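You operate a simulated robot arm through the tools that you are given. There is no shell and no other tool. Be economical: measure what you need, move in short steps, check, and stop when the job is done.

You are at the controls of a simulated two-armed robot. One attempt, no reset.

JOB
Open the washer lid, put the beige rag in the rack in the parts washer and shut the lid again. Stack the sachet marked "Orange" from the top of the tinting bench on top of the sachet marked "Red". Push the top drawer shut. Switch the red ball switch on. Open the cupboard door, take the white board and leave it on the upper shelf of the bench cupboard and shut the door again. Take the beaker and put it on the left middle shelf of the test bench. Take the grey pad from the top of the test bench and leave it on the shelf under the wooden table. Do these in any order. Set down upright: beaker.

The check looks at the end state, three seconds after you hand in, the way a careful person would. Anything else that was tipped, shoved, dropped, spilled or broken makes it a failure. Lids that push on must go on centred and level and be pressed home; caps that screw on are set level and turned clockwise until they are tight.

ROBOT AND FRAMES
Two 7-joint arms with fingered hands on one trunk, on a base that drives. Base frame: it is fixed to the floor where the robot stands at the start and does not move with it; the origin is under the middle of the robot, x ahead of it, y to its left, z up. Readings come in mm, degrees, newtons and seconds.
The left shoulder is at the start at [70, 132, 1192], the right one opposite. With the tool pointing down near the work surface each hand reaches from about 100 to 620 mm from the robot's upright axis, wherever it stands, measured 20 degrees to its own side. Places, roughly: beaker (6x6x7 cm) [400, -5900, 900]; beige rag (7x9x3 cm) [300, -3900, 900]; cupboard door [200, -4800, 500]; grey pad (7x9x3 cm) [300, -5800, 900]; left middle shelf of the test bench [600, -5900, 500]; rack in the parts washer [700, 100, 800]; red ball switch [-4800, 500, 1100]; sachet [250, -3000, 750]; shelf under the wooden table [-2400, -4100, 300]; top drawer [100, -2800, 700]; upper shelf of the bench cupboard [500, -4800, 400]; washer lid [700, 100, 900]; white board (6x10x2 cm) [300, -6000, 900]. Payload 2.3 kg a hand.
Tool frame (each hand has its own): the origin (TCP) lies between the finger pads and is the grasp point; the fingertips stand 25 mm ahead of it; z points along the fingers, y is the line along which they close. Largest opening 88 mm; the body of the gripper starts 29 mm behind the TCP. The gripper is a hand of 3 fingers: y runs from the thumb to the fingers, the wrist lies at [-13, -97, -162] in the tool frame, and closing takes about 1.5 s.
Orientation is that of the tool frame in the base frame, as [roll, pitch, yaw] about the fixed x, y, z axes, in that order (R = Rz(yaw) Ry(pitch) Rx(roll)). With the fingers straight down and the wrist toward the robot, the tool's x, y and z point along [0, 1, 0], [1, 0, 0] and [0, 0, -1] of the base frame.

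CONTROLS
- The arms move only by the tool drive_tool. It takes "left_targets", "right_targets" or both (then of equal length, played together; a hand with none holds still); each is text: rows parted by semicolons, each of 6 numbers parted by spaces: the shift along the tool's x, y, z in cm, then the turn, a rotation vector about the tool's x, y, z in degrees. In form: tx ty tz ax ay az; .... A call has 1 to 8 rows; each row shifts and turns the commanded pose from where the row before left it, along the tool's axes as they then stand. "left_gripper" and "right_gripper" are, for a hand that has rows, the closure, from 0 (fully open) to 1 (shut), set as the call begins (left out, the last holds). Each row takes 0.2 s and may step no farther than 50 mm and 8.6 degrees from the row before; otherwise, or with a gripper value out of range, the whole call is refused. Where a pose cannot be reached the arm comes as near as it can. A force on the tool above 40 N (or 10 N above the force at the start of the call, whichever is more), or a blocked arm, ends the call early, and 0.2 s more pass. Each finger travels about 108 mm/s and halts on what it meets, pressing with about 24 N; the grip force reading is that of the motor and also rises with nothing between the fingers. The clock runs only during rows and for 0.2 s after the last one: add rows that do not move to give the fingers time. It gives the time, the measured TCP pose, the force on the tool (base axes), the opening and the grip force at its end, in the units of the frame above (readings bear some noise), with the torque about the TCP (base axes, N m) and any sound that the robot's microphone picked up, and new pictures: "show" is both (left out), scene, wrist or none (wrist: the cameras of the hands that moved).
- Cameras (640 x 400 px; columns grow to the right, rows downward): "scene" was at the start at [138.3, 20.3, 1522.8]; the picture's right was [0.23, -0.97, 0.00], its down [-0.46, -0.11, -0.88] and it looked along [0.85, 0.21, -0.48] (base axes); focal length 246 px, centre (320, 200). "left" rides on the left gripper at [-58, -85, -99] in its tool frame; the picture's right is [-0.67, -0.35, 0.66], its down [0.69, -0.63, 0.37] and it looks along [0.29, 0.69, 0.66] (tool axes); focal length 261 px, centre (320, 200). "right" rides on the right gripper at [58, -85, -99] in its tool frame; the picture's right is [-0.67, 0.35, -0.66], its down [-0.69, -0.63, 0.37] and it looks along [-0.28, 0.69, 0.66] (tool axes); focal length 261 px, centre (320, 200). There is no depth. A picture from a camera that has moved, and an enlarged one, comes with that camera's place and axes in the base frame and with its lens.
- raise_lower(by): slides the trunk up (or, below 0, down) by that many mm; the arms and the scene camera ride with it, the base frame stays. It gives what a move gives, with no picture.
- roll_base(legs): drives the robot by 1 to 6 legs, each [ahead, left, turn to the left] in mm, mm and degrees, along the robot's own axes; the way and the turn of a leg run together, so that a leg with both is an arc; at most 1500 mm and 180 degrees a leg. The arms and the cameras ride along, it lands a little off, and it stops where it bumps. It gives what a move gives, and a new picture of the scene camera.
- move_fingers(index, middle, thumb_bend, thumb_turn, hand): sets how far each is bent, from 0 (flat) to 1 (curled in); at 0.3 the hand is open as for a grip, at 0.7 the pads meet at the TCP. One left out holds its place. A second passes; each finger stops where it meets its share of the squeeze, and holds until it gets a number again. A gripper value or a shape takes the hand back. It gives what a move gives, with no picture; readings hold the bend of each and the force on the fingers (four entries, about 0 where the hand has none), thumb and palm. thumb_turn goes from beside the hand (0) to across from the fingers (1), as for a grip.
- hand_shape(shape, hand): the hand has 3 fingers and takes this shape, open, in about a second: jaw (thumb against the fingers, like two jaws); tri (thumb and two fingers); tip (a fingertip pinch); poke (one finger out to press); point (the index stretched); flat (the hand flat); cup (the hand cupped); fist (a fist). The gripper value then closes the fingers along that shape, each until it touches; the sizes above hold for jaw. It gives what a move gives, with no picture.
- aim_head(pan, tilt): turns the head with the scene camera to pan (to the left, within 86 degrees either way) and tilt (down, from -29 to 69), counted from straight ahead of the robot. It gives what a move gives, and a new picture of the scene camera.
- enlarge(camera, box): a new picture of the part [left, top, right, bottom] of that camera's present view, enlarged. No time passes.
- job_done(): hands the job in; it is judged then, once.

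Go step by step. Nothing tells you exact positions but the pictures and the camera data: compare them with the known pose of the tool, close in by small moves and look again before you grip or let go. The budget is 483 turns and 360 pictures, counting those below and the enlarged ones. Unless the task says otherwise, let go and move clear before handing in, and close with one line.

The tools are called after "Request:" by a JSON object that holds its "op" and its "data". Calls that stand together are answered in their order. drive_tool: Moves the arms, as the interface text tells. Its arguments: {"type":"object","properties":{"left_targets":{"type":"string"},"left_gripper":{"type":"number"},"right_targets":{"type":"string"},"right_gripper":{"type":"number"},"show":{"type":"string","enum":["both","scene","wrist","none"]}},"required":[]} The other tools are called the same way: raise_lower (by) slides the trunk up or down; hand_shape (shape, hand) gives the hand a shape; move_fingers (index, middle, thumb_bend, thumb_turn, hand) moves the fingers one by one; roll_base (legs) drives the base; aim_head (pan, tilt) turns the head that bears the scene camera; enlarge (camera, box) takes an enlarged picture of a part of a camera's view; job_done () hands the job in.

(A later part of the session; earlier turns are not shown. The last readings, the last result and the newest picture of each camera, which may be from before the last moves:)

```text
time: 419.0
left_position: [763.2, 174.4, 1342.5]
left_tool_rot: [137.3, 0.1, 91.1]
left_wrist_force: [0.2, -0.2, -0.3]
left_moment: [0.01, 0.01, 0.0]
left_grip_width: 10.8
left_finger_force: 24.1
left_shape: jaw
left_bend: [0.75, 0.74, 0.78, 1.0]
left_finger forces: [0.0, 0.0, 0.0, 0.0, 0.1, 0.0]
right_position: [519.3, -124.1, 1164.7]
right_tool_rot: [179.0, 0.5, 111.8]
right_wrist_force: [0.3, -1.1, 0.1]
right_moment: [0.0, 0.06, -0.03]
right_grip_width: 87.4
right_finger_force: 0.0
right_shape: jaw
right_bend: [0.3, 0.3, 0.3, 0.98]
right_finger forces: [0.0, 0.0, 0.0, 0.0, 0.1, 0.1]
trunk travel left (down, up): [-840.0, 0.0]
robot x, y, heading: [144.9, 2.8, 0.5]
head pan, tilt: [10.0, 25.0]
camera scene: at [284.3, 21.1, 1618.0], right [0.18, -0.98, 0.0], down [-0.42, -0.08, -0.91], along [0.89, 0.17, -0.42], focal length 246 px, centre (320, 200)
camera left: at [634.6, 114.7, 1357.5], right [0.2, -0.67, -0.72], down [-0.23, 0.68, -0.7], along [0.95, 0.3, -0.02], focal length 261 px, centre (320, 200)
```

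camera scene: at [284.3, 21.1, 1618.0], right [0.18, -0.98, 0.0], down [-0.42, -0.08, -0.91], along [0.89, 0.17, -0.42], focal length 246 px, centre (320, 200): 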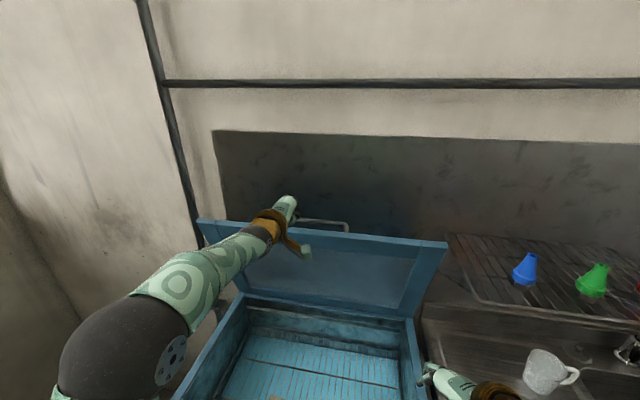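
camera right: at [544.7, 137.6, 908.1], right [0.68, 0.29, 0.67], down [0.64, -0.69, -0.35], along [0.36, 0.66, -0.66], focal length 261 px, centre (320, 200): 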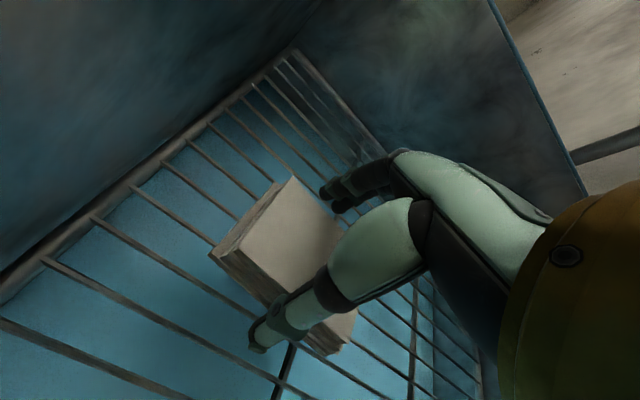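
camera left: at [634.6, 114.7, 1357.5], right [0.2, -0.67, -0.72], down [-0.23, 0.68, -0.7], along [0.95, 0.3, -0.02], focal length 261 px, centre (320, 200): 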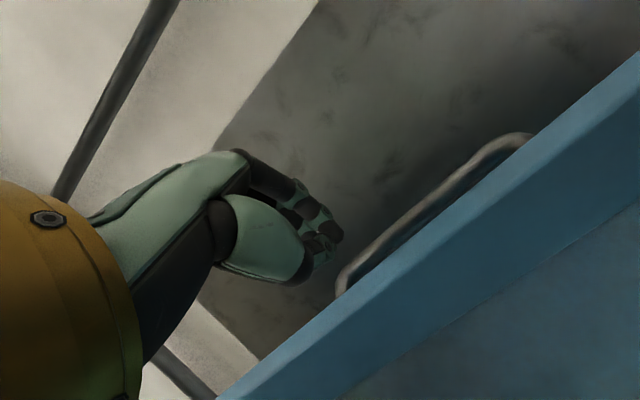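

The closed fingers are now behind the edge. I'll lower them into the hook and start pulling along the closing arc.

Request:
{"op": "drive_tool", "data": {"left_targets": "0 -1 2.4 0 0 0;0 -1.6 -1.2 0 0 0;0 -1.7 -1.3 -2 0 0;0 -1.9 -1.2 -3 0 0", "show": "both"}}

```text
time: 420.0
left_position: [704.8, 171.4, 1308.2]
left_tool_rot: [132.2, 0.1, 91.1]
left_wrist_force: [-1.3, -0.3, -0.4]
left_moment: [0.02, 0.03, 0.04]
left_grip_width: 11.0
left_finger_force: 23.8
left_shape: jaw
left_bend: [0.75, 0.74, 0.78, 1.0]
left_finger forces: [0.0, 0.0, 0.0, 0.1, 0.0, 0.0]
right_position: [517.8, -124.7, 1166.9]
right_tool_rot: [178.9, 0.7, 111.7]
right_wrist_force: [-0.6, -0.1, -0.6]
right_moment: [0.02, -0.01, -0.02]
right_grip_width: 87.6
right_finger_force: 0.0
right_shape: jaw
right_bend: [0.3, 0.3, 0.3, 0.98]
right_finger forces: [0.0, 0.1, 0.0, 0.0, 0.0, 0.0]
trunk travel left (down, up): [-840.0, 0.0]
robot x, y, heading: [140.0, 4.8, 0.7]
head pan, tilt: [10.0, 25.0]
camera scene: at [280.3, 20.7, 1618.4], right [0.18, -0.98, 0.0], down [-0.41, -0.08, -0.91], along [0.89, 0.17, -0.42], focal length 246 px, centre (320, 200)
camera left: at [575.4, 112.7, 1312.5], right [0.26, -0.67, -0.7], down [-0.16, 0.68, -0.71], along [0.95, 0.3, 0.07], focal length 261 px, centre (320, 200)
```

scene: 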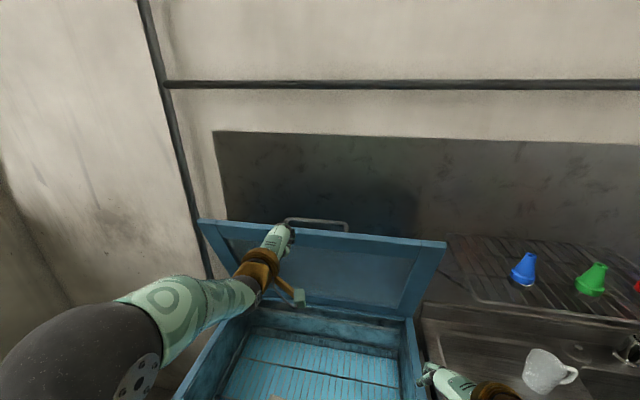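
left: 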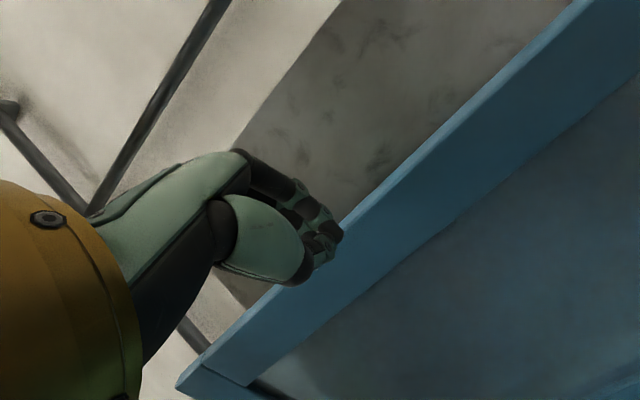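

The hook was too shallow and came off the edge without moving the lid. I'll go back up, shift left beyond the handle's end, and hook much deeper.

Request:
{"op": "drive_tool", "data": {"left_targets": "0 3 -2.7 0 0 0;0 3.4 -2.2 2.5 0 0;0 0.5 0.5 2.5 0 0", "show": "none"}}

Request:
{"op": "roll_base", "data": {"legs": [[0, 75, 0]]}}

Request:
{"op": "drive_tool", "data": {"left_targets": "0 0.7 3.6 0 0 0;0 0.7 3.6 0 0 0;0 -2.2 2.4 0 0 0;0 -2.2 2.4 0 0 0", "show": "both"}}

```text
time: 420.8
left_position: [720.9, 170.8, 1388.5]
left_tool_rot: [137.4, 0.2, 91.0]
left_wrist_force: [0.6, -0.3, -0.1]
left_moment: [0.02, 0.04, -0.02]
left_grip_width: 10.8
left_finger_force: 23.8
left_shape: jaw
left_bend: [0.75, 0.74, 0.78, 1.0]
left_finger forces: [0.0, 0.1, 0.0, 0.0, 0.1, 0.1]
right_position: [520.2, -125.1, 1166.1]
right_tool_rot: [178.8, 0.5, 111.8]
right_wrist_force: [0.6, 0.3, 0.4]
right_moment: [-0.01, -0.03, 0.0]
right_grip_width: 87.7
right_finger_force: 0.0
right_shape: jaw
right_bend: [0.3, 0.3, 0.3, 0.98]
right_finger forces: [0.0, 0.1, 0.1, 0.0, 0.1, 0.0]
trunk travel left (down, up): [-840.0, 0.0]
robot x, y, heading: [137.9, 5.4, 0.4]
head pan, tilt: [10.0, 25.0]
```

```text
time: 421.8
left_position: [720.2, 237.0, 1391.0]
left_tool_rot: [137.2, -0.2, 90.6]
left_wrist_force: [-0.2, -0.7, 0.4]
left_moment: [0.0, 0.01, 0.05]
left_grip_width: 10.8
left_finger_force: 24.1
left_shape: jaw
left_bend: [0.75, 0.74, 0.78, 1.0]
left_finger forces: [0.0, 0.1, 0.0, 0.0, 0.0, 0.1]
right_position: [515.7, -57.5, 1166.5]
right_tool_rot: [178.8, 0.2, 111.7]
right_wrist_force: [-0.4, -0.8, 0.1]
right_moment: [0.03, 0.01, 0.0]
right_grip_width: 87.7
right_finger_force: 0.0
right_shape: jaw
right_bend: [0.3, 0.3, 0.3, 0.98]
right_finger forces: [0.0, 0.0, 0.1, 0.0, 0.1, 0.0]
trunk travel left (down, up): [-840.0, 0.0]
robot x, y, heading: [140.5, 77.1, 0.5]
head pan, tilt: [10.0, 25.0]
camera scene: at [280.4, 84.8, 1618.4], right [0.18, -0.98, -0.01], down [-0.42, -0.07, -0.91], along [0.89, 0.17, -0.42], focal length 246 px, centre (320, 200)
```

scene: 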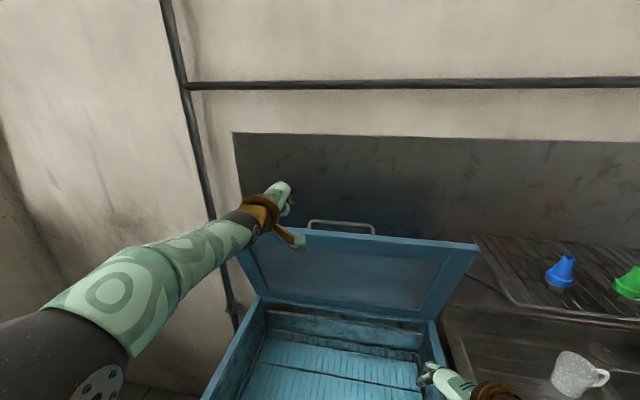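

```text
time: 422.8
left_position: [756.7, 244.0, 1294.5]
left_tool_rot: [135.8, -0.1, 90.8]
left_wrist_force: [-13.0, -2.0, 26.0]
left_moment: [0.02, -0.25, 0.01]
left_grip_width: 10.2
left_finger_force: 24.1
left_shape: jaw
left_bend: [0.75, 0.74, 0.87, 1.0]
left_finger forces: [2.4, 0.1, 0.0, 0.1, 45.7, 0.0]
right_position: [499.2, -51.3, 1172.7]
right_tool_rot: [177.9, 0.9, 111.8]
right_wrist_force: [0.1, -0.4, -0.5]
right_moment: [-0.02, -0.01, -0.02]
right_grip_width: 87.7
right_finger_force: 0.0
right_shape: jaw
right_bend: [0.3, 0.3, 0.3, 0.98]
right_finger forces: [0.1, 0.0, 0.1, 0.0, 0.1, 0.0]
trunk travel left (down, up): [-840.0, 0.0]
robot x, y, heading: [140.0, 80.8, 0.6]
head pan, tilt: [10.0, 25.0]
camera scene: at [254.0, 92.8, 1621.1], right [0.18, -0.98, 0.0], down [-0.4, -0.07, -0.91], along [0.9, 0.17, -0.41], focal length 246 px, centre (320, 200)
camera left: at [628.9, 185.8, 1307.2], right [0.22, -0.67, -0.71], down [-0.21, 0.68, -0.7], along [0.95, 0.3, 0.01], focal length 261 px, centre (320, 200)
```

scene: 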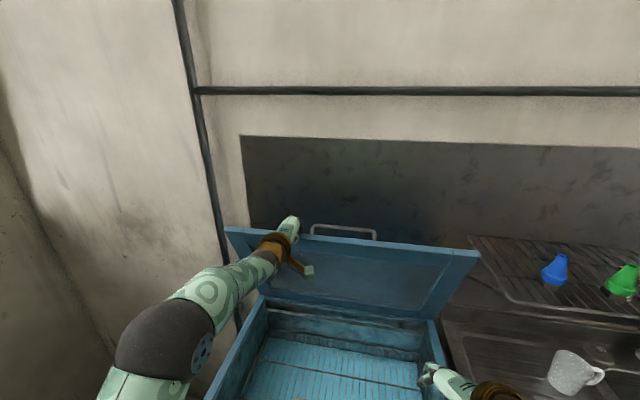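
left: 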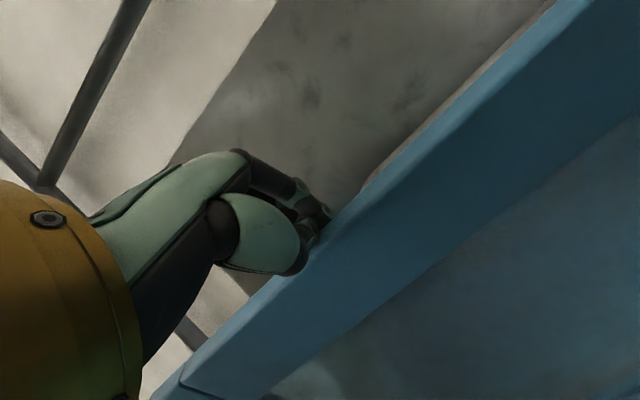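

The thumb is what blocks, pressing on top of the edge. I'll lift off and use the flat hand shape, with straight fingers and the thumb out of the way, to reach behind the lid.

Request:
{"op": "drive_tool", "data": {"left_targets": "0 2.1 -2.1 0 0 0;0 2.1 -2.1 0 0 0;0 1 -1 0 0 0", "show": "none"}}

Request:
{"op": "hand_shape", "data": {"hand": "left", "shape": "flat"}}

Request:
{"op": "drive_tool", "data": {"left_targets": "0 0 0 0 0 0", "show": "both"}}

```text
time: 423.6
left_position: [774.4, 247.2, 1354.8]
left_tool_rot: [137.0, 0.1, 90.8]
left_wrist_force: [0.1, 0.3, 0.2]
left_moment: [-0.01, 0.01, 0.04]
left_grip_width: 9.9
left_finger_force: 24.5
left_shape: jaw
left_bend: [0.75, 0.74, 0.83, 1.0]
left_finger forces: [0.0, 0.0, 0.0, 0.1, 0.0, 0.0]
right_position: [513.6, -50.2, 1167.9]
right_tool_rot: [178.7, 0.7, 111.8]
right_wrist_force: [-0.5, 0.2, -0.3]
right_moment: [0.01, 0.01, 0.0]
right_grip_width: 87.5
right_finger_force: 0.1
right_shape: jaw
right_bend: [0.3, 0.3, 0.3, 0.98]
right_finger forces: [0.1, 0.1, 0.0, 0.0, 0.0, 0.1]
trunk travel left (down, up): [-840.0, 0.0]
robot x, y, heading: [140.6, 82.8, 0.5]
head pan, tilt: [10.0, 25.0]
```

```text
time: 424.5
left_position: [781.8, 248.8, 1352.1]
left_tool_rot: [137.3, 0.2, 90.7]
left_wrist_force: [-0.6, 0.5, -0.3]
left_moment: [0.01, 0.0, -0.01]
left_grip_width: 80.5
left_finger_force: 0.0
left_shape: flat
left_bend: [0.0, 0.0, 0.4, 0.0]
left_finger forces: [0.0, 0.0, 0.0, 0.1, 0.1, 0.0]
right_position: [517.3, -48.7, 1166.4]
right_tool_rot: [178.9, 0.7, 111.7]
right_wrist_force: [0.6, -0.5, -0.6]
right_moment: [0.02, 0.02, 0.04]
right_grip_width: 87.6
right_finger_force: 0.1
right_shape: jaw
right_bend: [0.3, 0.3, 0.3, 0.98]
right_finger forces: [0.0, 0.1, 0.1, 0.0, 0.1, 0.1]
trunk travel left (down, up): [-840.0, 0.0]
robot x, y, heading: [137.2, 79.8, 0.6]
head pan, tilt: [10.0, 25.0]
```

```text
time: 424.9
left_position: [779.4, 248.3, 1353.0]
left_tool_rot: [137.2, 0.1, 90.8]
left_wrist_force: [0.7, 0.2, 0.6]
left_moment: [-0.02, 0.0, -0.02]
left_grip_width: 80.7
left_finger_force: 0.0
left_shape: flat
left_bend: [0.0, 0.0, 0.4, 0.0]
left_finger forces: [0.1, 0.1, 0.1, 0.1, 0.2, 0.1]
right_position: [517.4, -49.8, 1165.9]
right_tool_rot: [179.0, 0.7, 111.7]
right_wrist_force: [0.2, 0.3, -0.6]
right_moment: [0.0, 0.04, 0.0]
right_grip_width: 87.6
right_finger_force: 0.0
right_shape: jaw
right_bend: [0.3, 0.3, 0.3, 0.98]
right_finger forces: [0.0, 0.1, 0.0, 0.0, 0.0, 0.1]
trunk travel left (down, up): [-840.0, 0.0]
robot x, y, heading: [138.5, 78.7, 0.7]
head pan, tilt: [10.0, 25.0]
camera scene: at [280.0, 96.8, 1618.4], right [0.18, -0.98, 0.0], down [-0.42, -0.08, -0.91], along [0.89, 0.16, -0.42], focal length 246 px, centre (320, 200)
camera left: at [651.3, 189.4, 1368.3], right [0.2, -0.67, -0.72], down [-0.22, 0.68, -0.7], along [0.95, 0.3, -0.01], focal length 261 px, centre (320, 200)
```

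scene: 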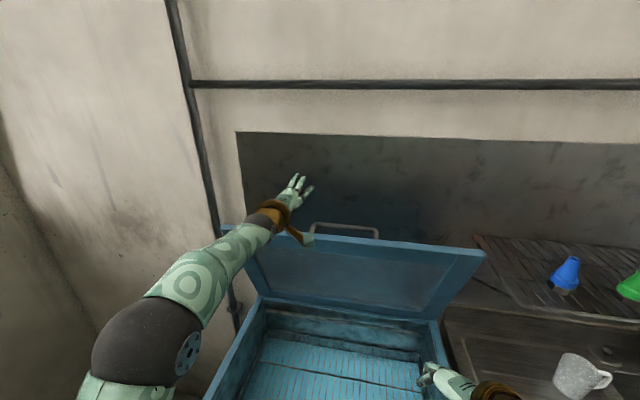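
left: 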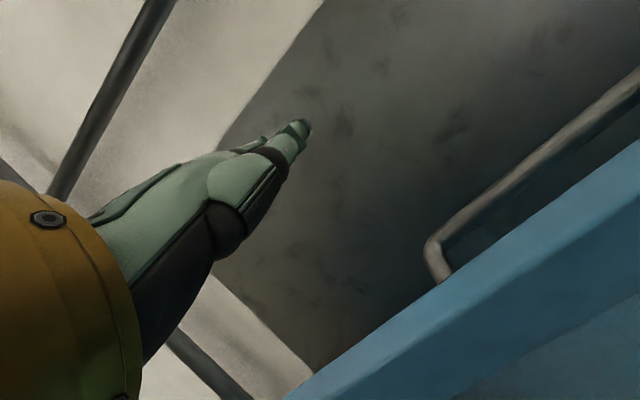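

The flat fingers point too high. I'll bend just the two fingers into a hook with the thumb kept beside the hand.

Request:
{"op": "move_fingers", "data": {"hand": "left", "index": 0.6, "middle": 0.6, "thumb_bend": 0, "thumb_turn": 0}}

Request:
{"op": "drive_tool", "data": {"left_targets": "0 0 0 0 0 0", "show": "wrist"}}

```text
time: 425.9
left_position: [779.8, 248.2, 1351.7]
left_tool_rot: [137.1, 0.2, 90.7]
left_wrist_force: [0.3, 0.6, -0.2]
left_moment: [-0.02, -0.04, -0.01]
left_grip_width: 114.7
left_finger_force: 0.2
left_shape: fingers
left_bend: [0.6, 0.6, 0.0, 0.0]
left_finger forces: [0.0, 0.0, 0.1, 0.0, 0.1, 0.0]
right_position: [517.6, -48.6, 1165.9]
right_tool_rot: [178.9, 0.7, 111.6]
right_wrist_force: [-0.4, 0.0, -0.6]
right_moment: [0.04, -0.02, -0.01]
right_grip_width: 87.5
right_finger_force: 0.1
right_shape: jaw
right_bend: [0.3, 0.3, 0.3, 0.98]
right_finger forces: [0.1, 0.0, 0.0, 0.0, 0.1, 0.0]
trunk travel left (down, up): [-840.0, 0.0]
robot x, y, heading: [136.8, 80.2, 0.7]
head pan, tilt: [10.0, 25.0]
```

```text
time: 426.3
left_position: [780.3, 248.2, 1352.5]
left_tool_rot: [137.2, 0.2, 90.7]
left_wrist_force: [-0.4, 0.4, -0.3]
left_moment: [0.01, 0.01, -0.03]
left_grip_width: 114.4
left_finger_force: 0.0
left_shape: fingers
left_bend: [0.6, 0.6, 0.0, 0.0]
left_finger forces: [0.1, 0.0, 0.0, 0.0, 0.0, 0.0]
right_position: [518.2, -48.1, 1165.7]
right_tool_rot: [178.9, 0.7, 111.7]
right_wrist_force: [-0.4, -0.1, -0.5]
right_moment: [0.03, -0.01, -0.02]
right_grip_width: 87.9
right_finger_force: 0.1
right_shape: jaw
right_bend: [0.3, 0.3, 0.3, 0.98]
right_finger forces: [0.0, 0.0, 0.1, 0.0, 0.0, 0.0]
trunk travel left (down, up): [-840.0, 0.0]
robot x, y, heading: [142.9, 82.4, 0.8]
head pan, tilt: [10.0, 25.0]
camera left: at [651.8, 189.6, 1368.1], right [0.2, -0.67, -0.72], down [-0.22, 0.68, -0.7], along [0.95, 0.3, -0.01], focal length 261 px, centre (320, 200)
```

left: 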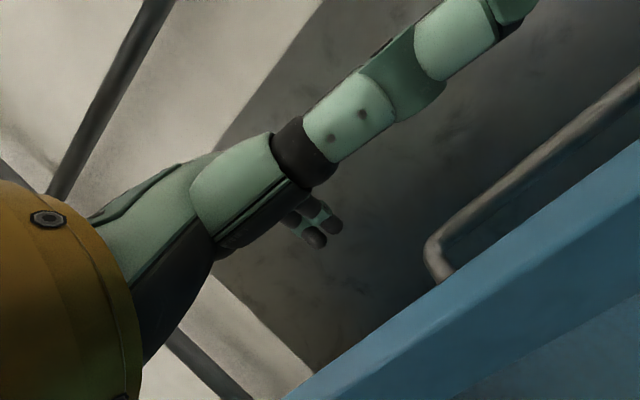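

Request:
{"op": "move_fingers", "data": {"hand": "left", "index": 0.6, "middle": 0.6, "thumb_bend": 1, "thumb_turn": 0}}

Request:
{"op": "drive_tool", "data": {"left_targets": "0 0 0 0 0 0", "show": "wrist"}}

```text
time: 427.3
left_position: [780.1, 248.7, 1352.7]
left_tool_rot: [137.2, 0.1, 90.8]
left_wrist_force: [0.2, 0.6, -0.2]
left_moment: [-0.02, -0.01, 0.0]
left_grip_width: 46.4
left_finger_force: 0.1
left_shape: fingers
left_bend: [0.6, 0.6, 1.0, 0.0]
left_finger forces: [0.0, 0.0, 0.0, 0.1, 0.0, 0.0]
right_position: [516.5, -49.7, 1167.0]
right_tool_rot: [178.9, 0.7, 111.7]
right_wrist_force: [0.2, 0.2, -0.4]
right_moment: [0.01, -0.04, -0.03]
right_grip_width: 87.6
right_finger_force: 0.1
right_shape: jaw
right_bend: [0.3, 0.3, 0.3, 0.98]
right_finger forces: [0.0, 0.0, 0.0, 0.0, 0.0, 0.1]
trunk travel left (down, up): [-840.0, 0.0]
robot x, y, heading: [139.2, 80.9, 0.6]
head pan, tilt: [10.0, 25.0]
```

```text
time: 427.7
left_position: [780.2, 248.3, 1351.6]
left_tool_rot: [137.2, 0.2, 90.7]
left_wrist_force: [0.0, -0.4, 0.1]
left_moment: [-0.03, 0.04, 0.0]
left_grip_width: 46.4
left_finger_force: 0.1
left_shape: fingers
left_bend: [0.6, 0.6, 1.0, 0.0]
left_finger forces: [0.0, 0.1, 0.0, 0.0, 0.1, 0.0]
right_position: [517.3, -50.4, 1166.4]
right_tool_rot: [178.9, 0.8, 111.6]
right_wrist_force: [-0.1, -0.1, 0.4]
right_moment: [0.0, 0.05, -0.01]
right_grip_width: 87.3
right_finger_force: 0.0
right_shape: jaw
right_bend: [0.3, 0.3, 0.3, 0.98]
right_finger forces: [0.0, 0.1, 0.0, 0.1, 0.1, 0.0]
trunk travel left (down, up): [-840.0, 0.0]
robot x, y, heading: [140.6, 80.3, 0.3]
head pan, tilt: [10.0, 25.0]
camera left: at [651.8, 189.6, 1368.1], right [0.2, -0.67, -0.72], down [-0.22, 0.68, -0.7], along [0.95, 0.3, -0.01], focal length 261 px, centre (320, 200)
```

left: 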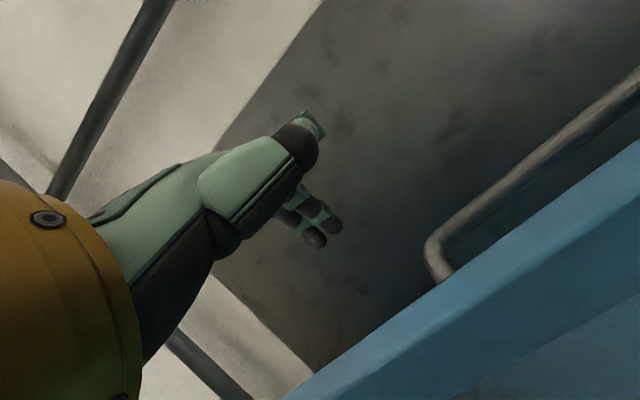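

That's a good hook with the thumb folded away. I'll lower it behind the edge.

Request:
{"op": "drive_tool", "data": {"left_targets": "0 -2.2 3 0 0 0;0 -2.35 2.9 0 0 0", "show": "both"}}

```text
time: 428.3
left_position: [788.5, 247.3, 1278.0]
left_tool_rot: [137.2, 0.1, 90.8]
left_wrist_force: [0.2, 0.7, 0.4]
left_moment: [0.0, 0.01, -0.02]
left_grip_width: 46.4
left_finger_force: 0.0
left_shape: fingers
left_bend: [0.6, 0.6, 1.0, 0.0]
left_finger forces: [0.1, 0.0, 0.1, 0.1, 0.1, 0.0]
right_position: [518.7, -47.7, 1166.0]
right_tool_rot: [179.0, 0.7, 111.6]
right_wrist_force: [0.2, 0.2, -0.7]
right_moment: [-0.03, -0.01, 0.01]
right_grip_width: 87.8
right_finger_force: 0.1
right_shape: jaw
right_bend: [0.3, 0.3, 0.3, 0.98]
right_finger forces: [0.0, 0.0, 0.0, 0.1, 0.0, 0.0]
trunk travel left (down, up): [-840.0, 0.0]
robot x, y, heading: [141.5, 84.0, 0.4]
head pan, tilt: [10.0, 25.0]
camera scene: at [282.2, 97.2, 1618.2], right [0.18, -0.98, 0.0], down [-0.42, -0.08, -0.91], along [0.89, 0.16, -0.42], focal length 246 px, centre (320, 200)
camera left: at [660.9, 189.3, 1294.9], right [0.2, -0.67, -0.72], down [-0.22, 0.68, -0.7], along [0.95, 0.3, -0.01], focal length 261 px, centre (320, 200)
```

scene: 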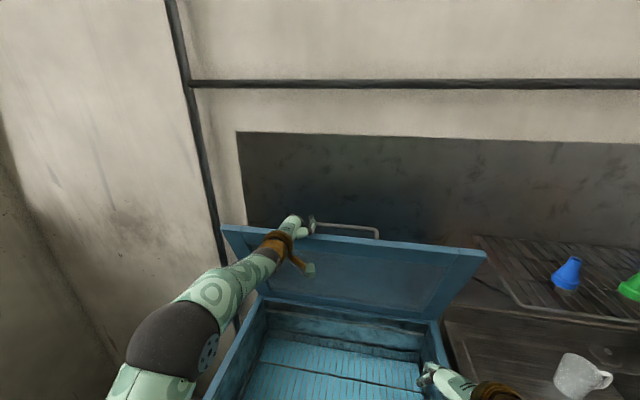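
left: 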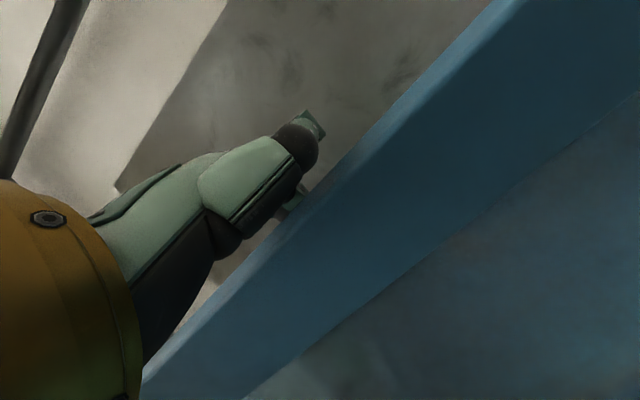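

The fingertips are behind the lid's edge now. I'll pull along the arc, turning the hand as the lid comes down.

Request:
{"op": "drive_tool", "data": {"left_targets": "0 -3.4 -2.07 -6 0 0;0 -3.47 -2.02 -6 0 0;0 -3.45 -1.97 -6 0 0", "show": "both"}}

```text
time: 429.1
left_position: [676.4, 245.9, 1244.4]
left_tool_rot: [119.4, 0.1, 90.8]
left_wrist_force: [0.5, -1.2, 0.5]
left_moment: [0.0, -0.01, 0.01]
left_grip_width: 46.4
left_finger_force: 0.1
left_shape: fingers
left_bend: [0.6, 0.6, 1.0, 0.0]
left_finger forces: [0.2, 0.0, 0.1, 0.0, 0.0, 0.0]
right_position: [517.9, -49.1, 1166.4]
right_tool_rot: [178.9, 0.7, 111.7]
right_wrist_force: [0.7, 0.7, 0.0]
right_moment: [0.02, 0.0, 0.03]
right_grip_width: 87.4
right_finger_force: 0.1
right_shape: jaw
right_bend: [0.3, 0.3, 0.3, 0.98]
right_finger forces: [0.0, 0.1, 0.1, 0.0, 0.0, 0.1]
trunk travel left (down, up): [-840.0, 0.0]
robot x, y, heading: [138.1, 80.7, 0.6]
head pan, tilt: [10.0, 25.0]
camera scene: at [280.8, 97.0, 1618.3], right [0.18, -0.98, 0.0], down [-0.42, -0.08, -0.91], along [0.89, 0.16, -0.42], focal length 246 px, centre (320, 200)
camera left: at [550.1, 187.3, 1218.4], right [0.41, -0.67, -0.62], down [0.0, 0.68, -0.73], along [0.91, 0.3, 0.28], focal length 261 px, centre (320, 200)
```

scene: 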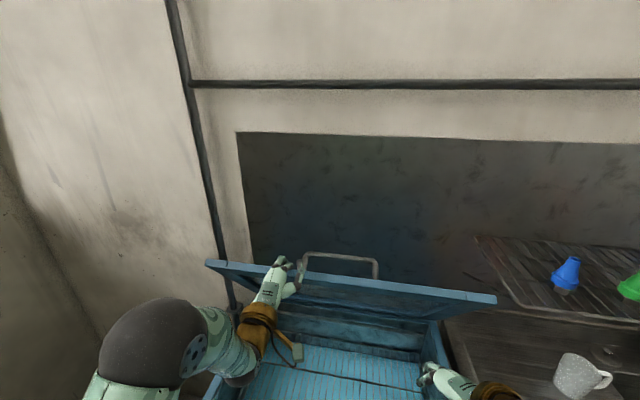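
left: 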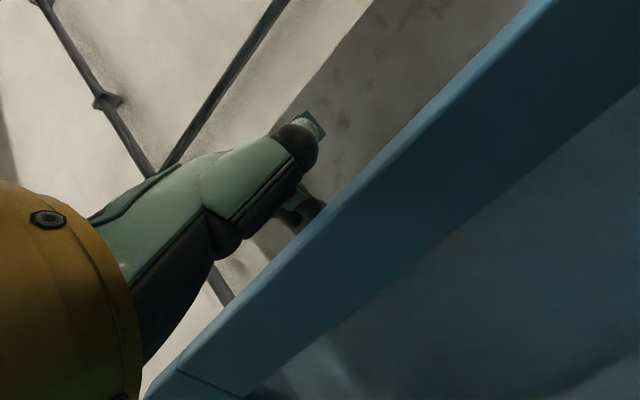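

The lid is following and is down to about 55°. I'll keep pulling.

Request:
{"op": "drive_tool", "data": {"left_targets": "0 -3.6 -1.75 -6 0 0;0 -3.6 -1.7 -6 0 0;0 -3.6 -1.6 -6 0 0", "show": "both"}}

```text
time: 429.9
left_position: [613.2, 243.2, 1167.1]
left_tool_rot: [101.2, 0.1, 90.7]
left_wrist_force: [-0.2, 0.2, 0.7]
left_moment: [0.0, 0.0, -0.03]
left_grip_width: 46.1
left_finger_force: 0.6
left_shape: fingers
left_bend: [0.59, 0.6, 1.0, 0.0]
left_finger forces: [0.9, 0.0, 0.0, 0.1, 0.0, 0.0]
left hand out of reach, approached as far as the arm can: row 3
right_position: [516.8, -50.4, 1166.9]
right_tool_rot: [178.8, 0.5, 111.7]
right_wrist_force: [1.2, 0.8, 0.0]
right_moment: [0.0, 0.01, -0.01]
right_grip_width: 87.9
right_finger_force: 0.0
right_shape: jaw
right_bend: [0.3, 0.3, 0.3, 0.98]
right_finger forces: [0.0, 0.0, 0.0, 0.1, 0.0, 0.0]
trunk travel left (down, up): [-840.0, 0.0]
robot x, y, heading: [136.7, 79.4, 0.4]
head pan, tilt: [10.0, 25.0]
camera scene: at [280.0, 94.0, 1618.5], right [0.18, -0.98, 0.0], down [-0.42, -0.07, -0.91], along [0.89, 0.17, -0.42], focal length 246 px, centre (320, 200)
camera left: at [502.4, 184.8, 1104.1], right [0.58, -0.66, -0.47], down [0.23, 0.69, -0.69], along [0.78, 0.3, 0.55], focal length 261 px, centre (320, 200)
```

scene: 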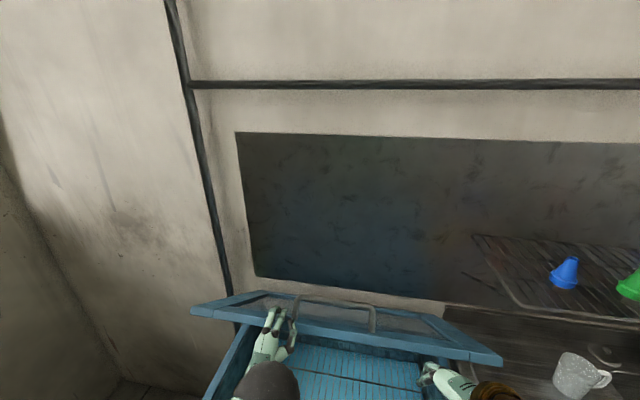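
left: 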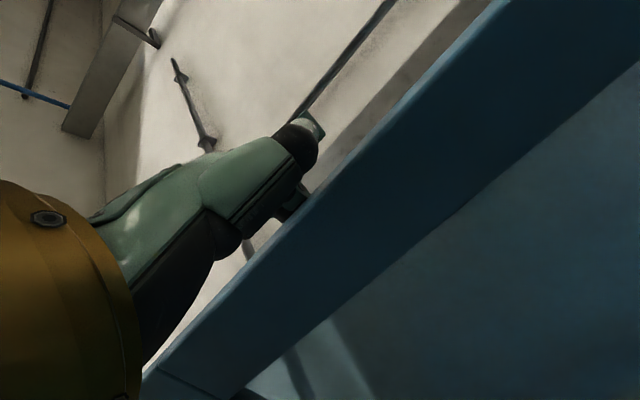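

The lid is down to about 35° and holds. I'll lift the left hand off the edge, back it away, and raise the right hand clear of the lid's path.

Request:
{"op": "drive_tool", "data": {"left_targets": "0 4 0 0 0 0;0 4 -1 0 0 0;0 2 -4 0 0 0;0 0 -4.5 8.5 0 0;0 2 -4 8.5 0 0;0 3 -2 8.5 0 0;0 3 -2 8.5 0 0;0 2 -2 8.5 0 0", "right_targets": "0 0 -4 0 0 0;0 -1 -4 0 0 0;0 -2 -4 0 0 0;0 -4 -1 0 0 0;0 -4 0 0 0 0;0 -4 0 0 0 0;0 0 0 0 0 0;0 0 0 0 0 0", "show": "scene"}}

```text
time: 431.7
left_position: [627.9, 272.2, 1374.4]
left_tool_rot: [143.3, -0.2, 90.9]
left_wrist_force: [0.1, 0.1, -0.3]
left_moment: [0.01, 0.01, -0.01]
left_grip_width: 46.2
left_finger_force: 0.1
left_shape: fingers
left_bend: [0.6, 0.6, 1.0, 0.0]
left_finger forces: [0.0, 0.1, 0.1, 0.0, 0.0, 0.0]
left hand out of reach, approached as far as the arm can: row 4, 5, 6, 7, 8
right_position: [513.7, -45.2, 1197.3]
right_tool_rot: [179.4, 0.0, 112.3]
right_wrist_force: [0.7, 0.0, 0.4]
right_moment: [0.0, -0.02, 0.01]
right_grip_width: 87.7
right_finger_force: 0.1
right_shape: jaw
right_bend: [0.3, 0.3, 0.3, 0.98]
right_finger forces: [0.0, 0.0, 0.1, 0.0, 0.0, 0.1]
right hand out of reach, approached as far as the arm can: row 1, 2, 3, 4, 5, 6
trunk travel left (down, up): [-840.0, 0.0]
robot x, y, heading: [144.0, 83.4, 0.5]
head pan, tilt: [10.0, 25.0]
camera scene: at [280.7, 96.6, 1618.3], right [0.18, -0.98, 0.0], down [-0.42, -0.08, -0.91], along [0.89, 0.16, -0.42], focal length 246 px, centre (320, 200)
```

scene: 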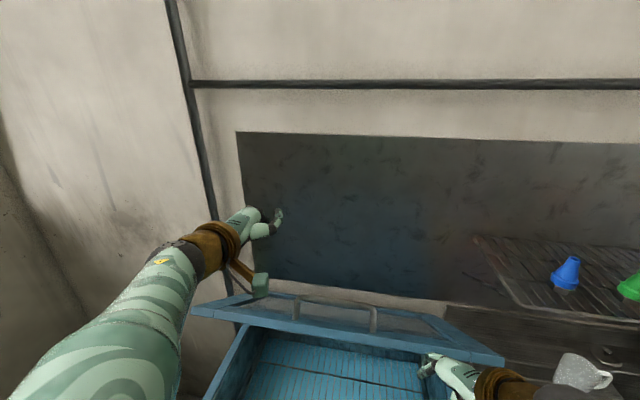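

The left hand is above the lid. I'll back the base off to free the right hand from the lid's path, then straighten the left hand into a closed fist pointing down.

Request:
{"op": "roll_base", "data": {"legs": [[-130, 0, 0], [0, -80, 0]]}}

Request:
{"op": "drive_tool", "data": {"left_targets": "0 0 0 8.5 0 0;0 0 0 8.5 0 0;0 0 0 8.5 0 0;0 0 0 8.5 0 0;0 0 0 2.7 0 0;0 0 0 0 0 0", "left_gripper": 1, "show": "none"}}

Request:
{"op": "aim_head", "data": {"pan": 5, "tilt": 35}}

```text
time: 433.7
left_position: [497.5, 203.0, 1370.9]
left_tool_rot: [143.6, 0.7, 90.8]
left_wrist_force: [-0.4, 1.3, -0.7]
left_moment: [0.02, 0.0, -0.04]
left_grip_width: 46.4
left_finger_force: 0.1
left_shape: fingers
left_bend: [0.6, 0.6, 1.0, 0.0]
left_finger forces: [0.1, 0.0, 0.1, 0.0, 0.0, 0.0]
right_position: [385.3, -115.4, 1197.2]
right_tool_rot: [179.6, 0.3, 112.5]
right_wrist_force: [0.0, -0.4, 0.0]
right_moment: [-0.05, 0.02, -0.02]
right_grip_width: 87.8
right_finger_force: 0.0
right_shape: jaw
right_bend: [0.3, 0.3, 0.3, 0.98]
right_finger forces: [0.0, 0.0, 0.0, 0.1, 0.0, 0.0]
trunk travel left (down, up): [-840.0, 0.0]
robot x, y, heading: [13.2, 2.4, 0.4]
head pan, tilt: [10.0, 25.0]
camera scene: at [152.2, 29.4, 1617.9], right [0.19, -0.98, 0.01], down [-0.42, -0.09, -0.91], along [0.89, 0.16, -0.43], focal length 246 px, centre (320, 200)
```

scene: 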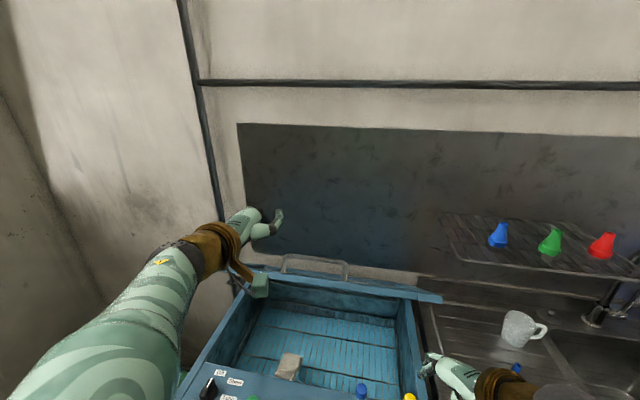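

```text
time: 435.1
left_position: [496.4, 192.4, 1373.3]
left_tool_rot: [-179.7, 0.1, 90.8]
left_wrist_force: [0.5, 0.3, -0.1]
left_moment: [-0.01, 0.01, 0.01]
left_grip_width: 80.6
left_finger_force: 0.1
left_shape: flat
left_bend: [0.0, 0.0, 0.4, 0.0]
left_finger forces: [0.0, 0.1, 0.1, 0.0, 0.0, 0.1]
right_position: [383.7, -123.2, 1196.8]
right_tool_rot: [179.3, -0.1, 112.6]
right_wrist_force: [-0.4, -0.1, -0.8]
right_moment: [0.0, 0.03, 0.03]
right_grip_width: 87.5
right_finger_force: 0.0
right_shape: jaw
right_bend: [0.3, 0.3, 0.3, 0.98]
right_finger forces: [0.0, 0.0, 0.1, 0.0, 0.0, 0.0]
trunk travel left (down, up): [-840.0, 0.0]
robot x, y, heading: [11.6, 1.5, 0.5]
head pan, tilt: [10.0, 25.0]
```

```text
time: 435.8
left_position: [496.5, 192.1, 1373.5]
left_tool_rot: [-179.8, 0.2, 90.8]
left_wrist_force: [-0.5, 0.2, 0.2]
left_moment: [0.02, -0.01, 0.01]
left_grip_width: 80.8
left_finger_force: 0.1
left_shape: flat
left_bend: [0.0, 0.0, 0.4, 0.0]
left_finger forces: [0.0, 0.0, 0.0, 0.0, 0.0, 0.0]
right_position: [384.0, -125.4, 1195.3]
right_tool_rot: [179.5, -0.2, 112.5]
right_wrist_force: [-0.3, -0.3, 0.3]
right_moment: [0.0, -0.04, -0.01]
right_grip_width: 87.5
right_finger_force: 0.0
right_shape: jaw
right_bend: [0.3, 0.3, 0.3, 0.98]
right_finger forces: [0.0, 0.0, 0.1, 0.0, 0.0, 0.0]
trunk travel left (down, up): [-840.0, 0.0]
robot x, y, heading: [8.8, -0.5, 0.5]
head pan, tilt: [5.0, 35.0]
camera scene: at [147.3, 8.8, 1602.6], right [0.1, -1.0, 0.0], down [-0.57, -0.06, -0.82], along [0.82, 0.08, -0.57], focal length 246 px, centre (320, 200)
```

scene: 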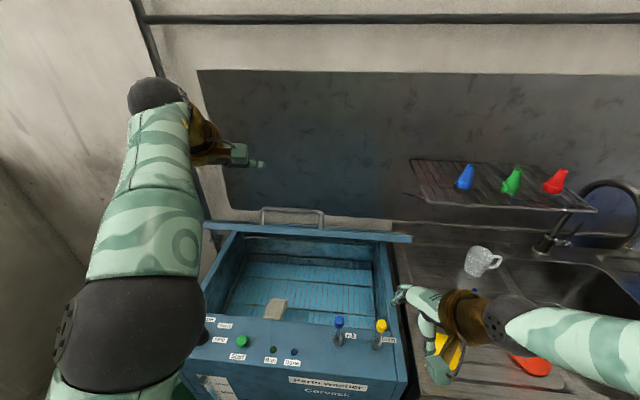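

The lid is at about 42°. I'll make a closed fist and go above its front frame, left of the handle.

Request:
{"op": "hand_shape", "data": {"hand": "left", "shape": "jaw"}}

Request:
{"op": "drive_tool", "data": {"left_targets": "2 3 2.5 0 0 0;2 3 2.5 0 0 0;1.8 2.8 3 0 0 0;0 0 2 0 0 0;0 0 0 0 0 0;0 0 0 0 0 0", "left_gripper": 1, "show": "both"}}

```text
time: 436.7
left_position: [496.3, 192.3, 1373.3]
left_tool_rot: [-179.9, 0.2, 90.9]
left_wrist_force: [1.2, -0.9, -0.1]
left_moment: [-0.01, 0.0, -0.01]
left_grip_width: 87.9
left_finger_force: 0.1
left_shape: jaw
left_bend: [0.3, 0.3, 0.3, 0.97]
left_finger forces: [0.1, 0.0, 0.1, 0.0, 0.0, 0.0]
right_position: [384.7, -125.0, 1194.8]
right_tool_rot: [179.4, -0.1, 112.5]
right_wrist_force: [0.0, 0.4, -0.2]
right_moment: [-0.01, 0.01, -0.01]
right_grip_width: 87.4
right_finger_force: 0.0
right_shape: jaw
right_bend: [0.3, 0.3, 0.3, 0.98]
right_finger forces: [0.1, 0.0, 0.0, 0.0, 0.1, 0.1]
trunk travel left (down, up): [-840.0, 0.0]
robot x, y, heading: [8.1, 0.1, 0.5]
head pan, tilt: [5.0, 35.0]
```

```text
time: 438.1
left_position: [571.5, 247.2, 1276.5]
left_tool_rot: [-179.8, 0.3, 90.9]
left_wrist_force: [-0.2, 0.7, 1.1]
left_moment: [0.01, 0.02, -0.02]
left_grip_width: 0.0
left_finger_force: 23.5
left_shape: jaw
left_bend: [0.7, 0.7, 0.35, 1.0]
left_finger forces: [0.1, 0.0, 0.0, 0.0, 0.1, 0.1]
left hand out of reach, approached as far as the arm can: row 3
right_position: [385.2, -122.8, 1197.6]
right_tool_rot: [179.4, -0.1, 112.5]
right_wrist_force: [-0.1, 0.2, 0.5]
right_moment: [0.02, -0.04, 0.01]
right_grip_width: 87.3
right_finger_force: 0.1
right_shape: jaw
right_bend: [0.3, 0.3, 0.3, 0.98]
right_finger forces: [0.0, 0.1, 0.0, 0.1, 0.0, 0.0]
trunk travel left (down, up): [-840.0, 0.0]
robot x, y, heading: [7.8, 0.4, 0.6]
head pan, tilt: [5.0, 35.0]
camera scene: at [148.2, 10.4, 1602.5], right [0.1, -1.0, 0.0], down [-0.57, -0.06, -0.82], along [0.81, 0.08, -0.57], focal length 246 px, centre (320, 200)
camera left: at [488.6, 190.6, 1376.4], right [-0.34, -0.68, -0.65], down [-0.64, 0.67, -0.37], along [0.69, 0.29, -0.67], focal length 261 px, centre (320, 200)
```

scene: 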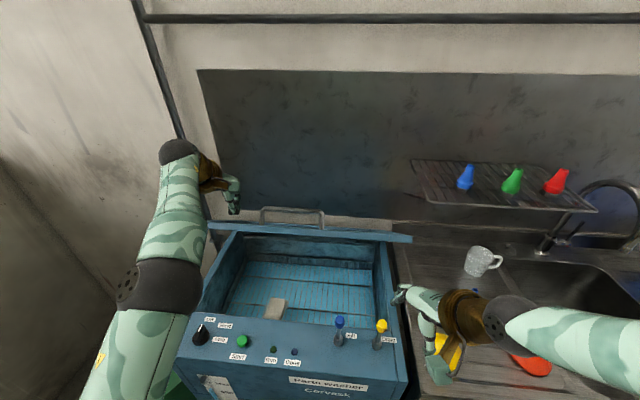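
left: 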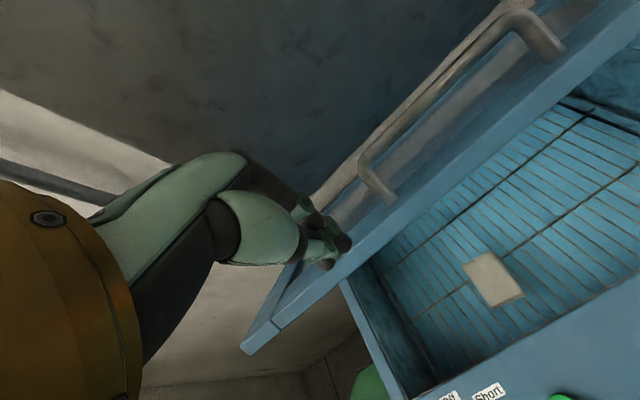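

The fist would come down just in front of the edge, so I'll move the base 40 mm forward and then press down.

Request:
{"op": "roll_base", "data": {"legs": [[40, 0, 0]]}}

Request:
{"op": "drive_tool", "data": {"left_targets": "0 0 3 0 0 0;0 -0.5 3 0 0 0;0 -1 3 0 0 0", "show": "both"}}

```text
time: 439.0
left_position: [602.1, 248.3, 1281.0]
left_tool_rot: [179.8, 0.2, 91.0]
left_wrist_force: [-1.1, -0.2, -0.4]
left_moment: [-0.01, -0.03, 0.01]
left_grip_width: 0.0
left_finger_force: 24.0
left_shape: jaw
left_bend: [0.7, 0.7, 0.35, 1.0]
left_finger forces: [0.0, 0.0, 0.1, 0.0, 0.0, 0.0]
right_position: [416.9, -123.3, 1197.8]
right_tool_rot: [179.0, 0.0, 112.7]
right_wrist_force: [-0.2, -0.1, 0.2]
right_moment: [-0.03, -0.02, -0.02]
right_grip_width: 87.9
right_finger_force: 0.0
right_shape: jaw
right_bend: [0.3, 0.3, 0.3, 0.98]
right_finger forces: [0.0, 0.0, 0.0, 0.0, 0.0, 0.1]
trunk travel left (down, up): [-840.0, 0.0]
robot x, y, heading: [47.9, 0.6, 0.8]
head pan, tilt: [5.0, 35.0]
camera scene: at [176.5, 9.1, 1603.6], right [0.1, -1.0, 0.0], down [-0.56, -0.06, -0.82], along [0.82, 0.08, -0.57], focal length 246 px, centre (320, 200)
```

scene: 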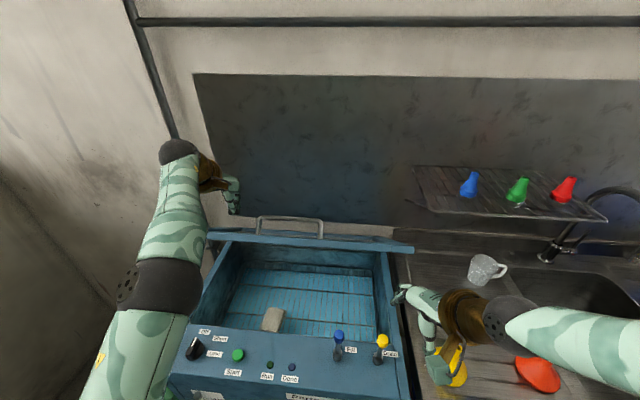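

```text
time: 439.8
left_position: [591.4, 248.9, 1187.9]
left_tool_rot: [179.9, 0.1, 90.8]
left_wrist_force: [-7.0, 0.1, 6.9]
left_moment: [0.0, 0.19, 0.01]
left_grip_width: 0.2
left_finger_force: 23.6
left_shape: jaw
left_bend: [0.7, 0.7, 0.34, 1.0]
left_finger forces: [0.1, 0.0, 0.1, 0.1, 0.1, 0.0]
right_position: [419.5, -124.7, 1197.8]
right_tool_rot: [179.2, -0.1, 112.6]
right_wrist_force: [0.8, 0.3, 0.2]
right_moment: [0.01, 0.04, 0.0]
right_grip_width: 87.6
right_finger_force: 0.0
right_shape: jaw
right_bend: [0.3, 0.3, 0.3, 0.98]
right_finger forces: [0.0, 0.0, 0.0, 0.0, 0.0, 0.0]
trunk travel left (down, up): [-840.0, 0.0]
robot x, y, heading: [46.4, 0.1, 0.7]
head pan, tilt: [5.0, 35.0]
camera scene: at [181.6, 8.1, 1603.2], right [0.1, -1.0, 0.0], down [-0.57, -0.06, -0.82], along [0.82, 0.08, -0.57], focal length 246 px, centre (320, 200)
camera left: at [508.3, 190.8, 1289.0], right [-0.34, -0.68, -0.65], down [-0.64, 0.67, -0.37], along [0.69, 0.29, -0.66], focal length 261 px, centre (320, 200)
```

scene: 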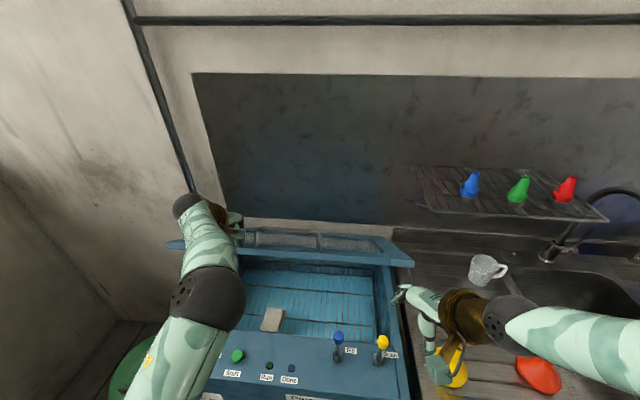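
left: 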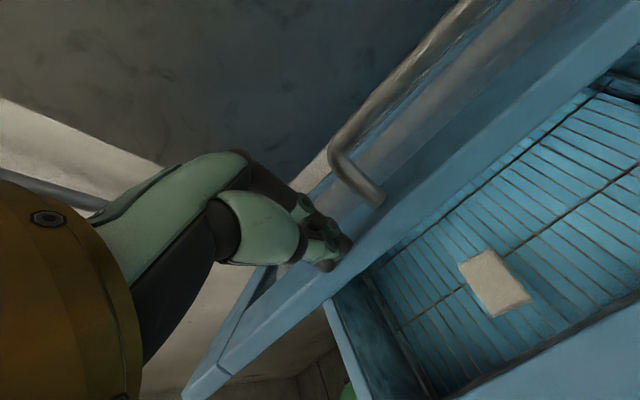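

The fist is pushing the lid down. I'll follow its arc.

Request:
{"op": "drive_tool", "data": {"left_targets": "0 -2.7 3.8 0 0 0;0 -2.1 4 0 0 0;0 -1.6 4.2 0 0 0", "show": "both"}}

```text
time: 440.6
left_position: [529.4, 245.9, 1067.8]
left_tool_rot: [-179.6, 0.3, 90.9]
left_wrist_force: [-0.3, -0.2, -0.1]
left_moment: [-0.01, 0.0, -0.01]
left_grip_width: 0.0
left_finger_force: 24.2
left_shape: jaw
left_bend: [0.7, 0.7, 0.34, 1.0]
left_finger forces: [0.0, 0.0, 0.0, 0.1, 0.0, 0.1]
right_position: [425.4, -123.8, 1195.7]
right_tool_rot: [179.5, -0.1, 112.5]
right_wrist_force: [0.2, 0.0, -0.3]
right_moment: [0.0, 0.01, 0.0]
right_grip_width: 87.6
right_finger_force: 0.0
right_shape: jaw
right_bend: [0.3, 0.3, 0.3, 0.98]
right_finger forces: [0.1, 0.0, 0.1, 0.2, 0.0, 0.0]
trunk travel left (down, up): [-840.0, 0.0]
robot x, y, heading: [52.1, 4.5, 0.5]
head pan, tilt: [5.0, 35.0]
camera scene: at [188.3, 10.1, 1602.4], right [0.1, -1.0, 0.0], down [-0.57, -0.06, -0.82], along [0.81, 0.08, -0.57], focal length 246 px, centre (320, 200)
camera left: at [445.7, 188.1, 1167.8], right [-0.34, -0.68, -0.65], down [-0.64, 0.67, -0.37], along [0.69, 0.29, -0.67], focal length 261 px, centre (320, 200)
```

scene: 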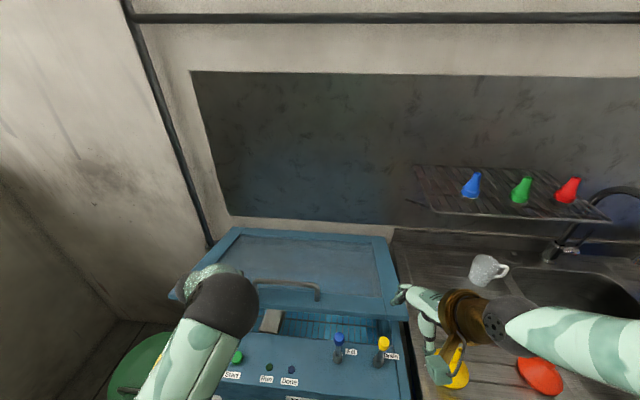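
left: 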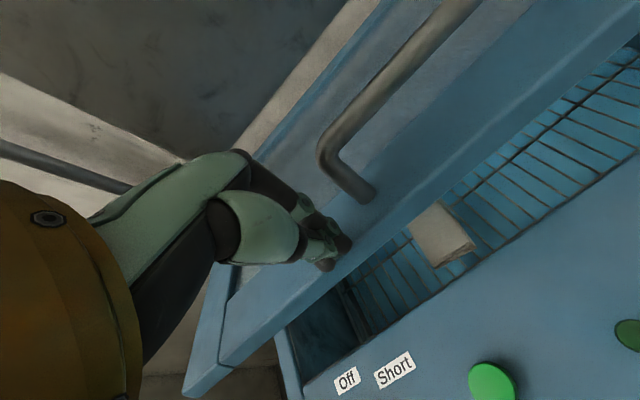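

Request:
{"op": "drive_tool", "data": {"left_targets": "0 -0.9 3 0 0 0;0 -0.5 2.5 0 0 0;0 0 2 0 0 0;0 0 1 0 0 0", "show": "both"}}

```text
time: 441.6
left_position: [514.0, 246.5, 980.8]
left_tool_rot: [-179.9, 0.2, 90.9]
left_wrist_force: [0.6, 0.2, 0.8]
left_moment: [0.01, 0.02, 0.04]
left_grip_width: 0.0
left_finger_force: 23.9
left_shape: jaw
left_bend: [0.7, 0.7, 0.34, 1.0]
left_finger forces: [0.0, 0.0, 0.1, 0.0, 0.0, 0.1]
right_position: [424.2, -124.1, 1195.7]
right_tool_rot: [179.4, -0.1, 112.6]
right_wrist_force: [0.0, -0.1, 0.8]
right_moment: [0.0, -0.02, -0.01]
right_grip_width: 87.7
right_finger_force: 0.1
right_shape: jaw
right_bend: [0.3, 0.3, 0.3, 0.98]
right_finger forces: [0.0, 0.0, 0.0, 0.0, 0.0, 0.0]
trunk travel left (down, up): [-840.0, 0.0]
robot x, y, heading: [53.7, 2.4, 0.9]
head pan, tilt: [5.0, 35.0]
camera scene: at [187.9, 9.5, 1602.5], right [0.1, -1.0, 0.0], down [-0.57, -0.06, -0.82], along [0.81, 0.08, -0.57], focal length 246 px, centre (320, 200)
camera left: at [432.1, 188.0, 1081.3], right [-0.34, -0.68, -0.65], down [-0.64, 0.67, -0.37], along [0.69, 0.29, -0.66], focal length 261 px, centre (320, 200)
```

scene: 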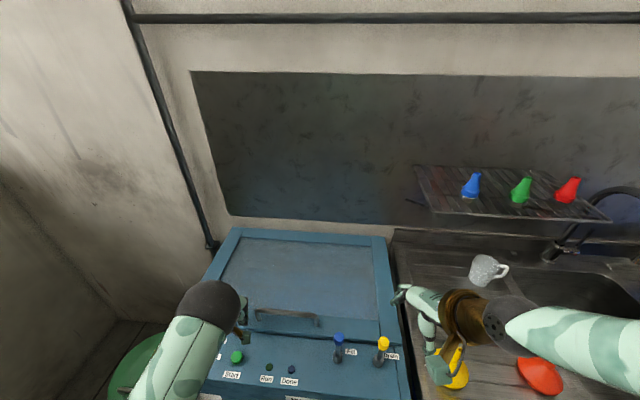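
left: 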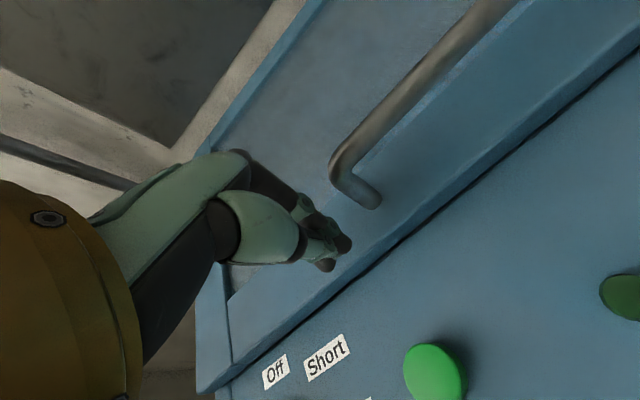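

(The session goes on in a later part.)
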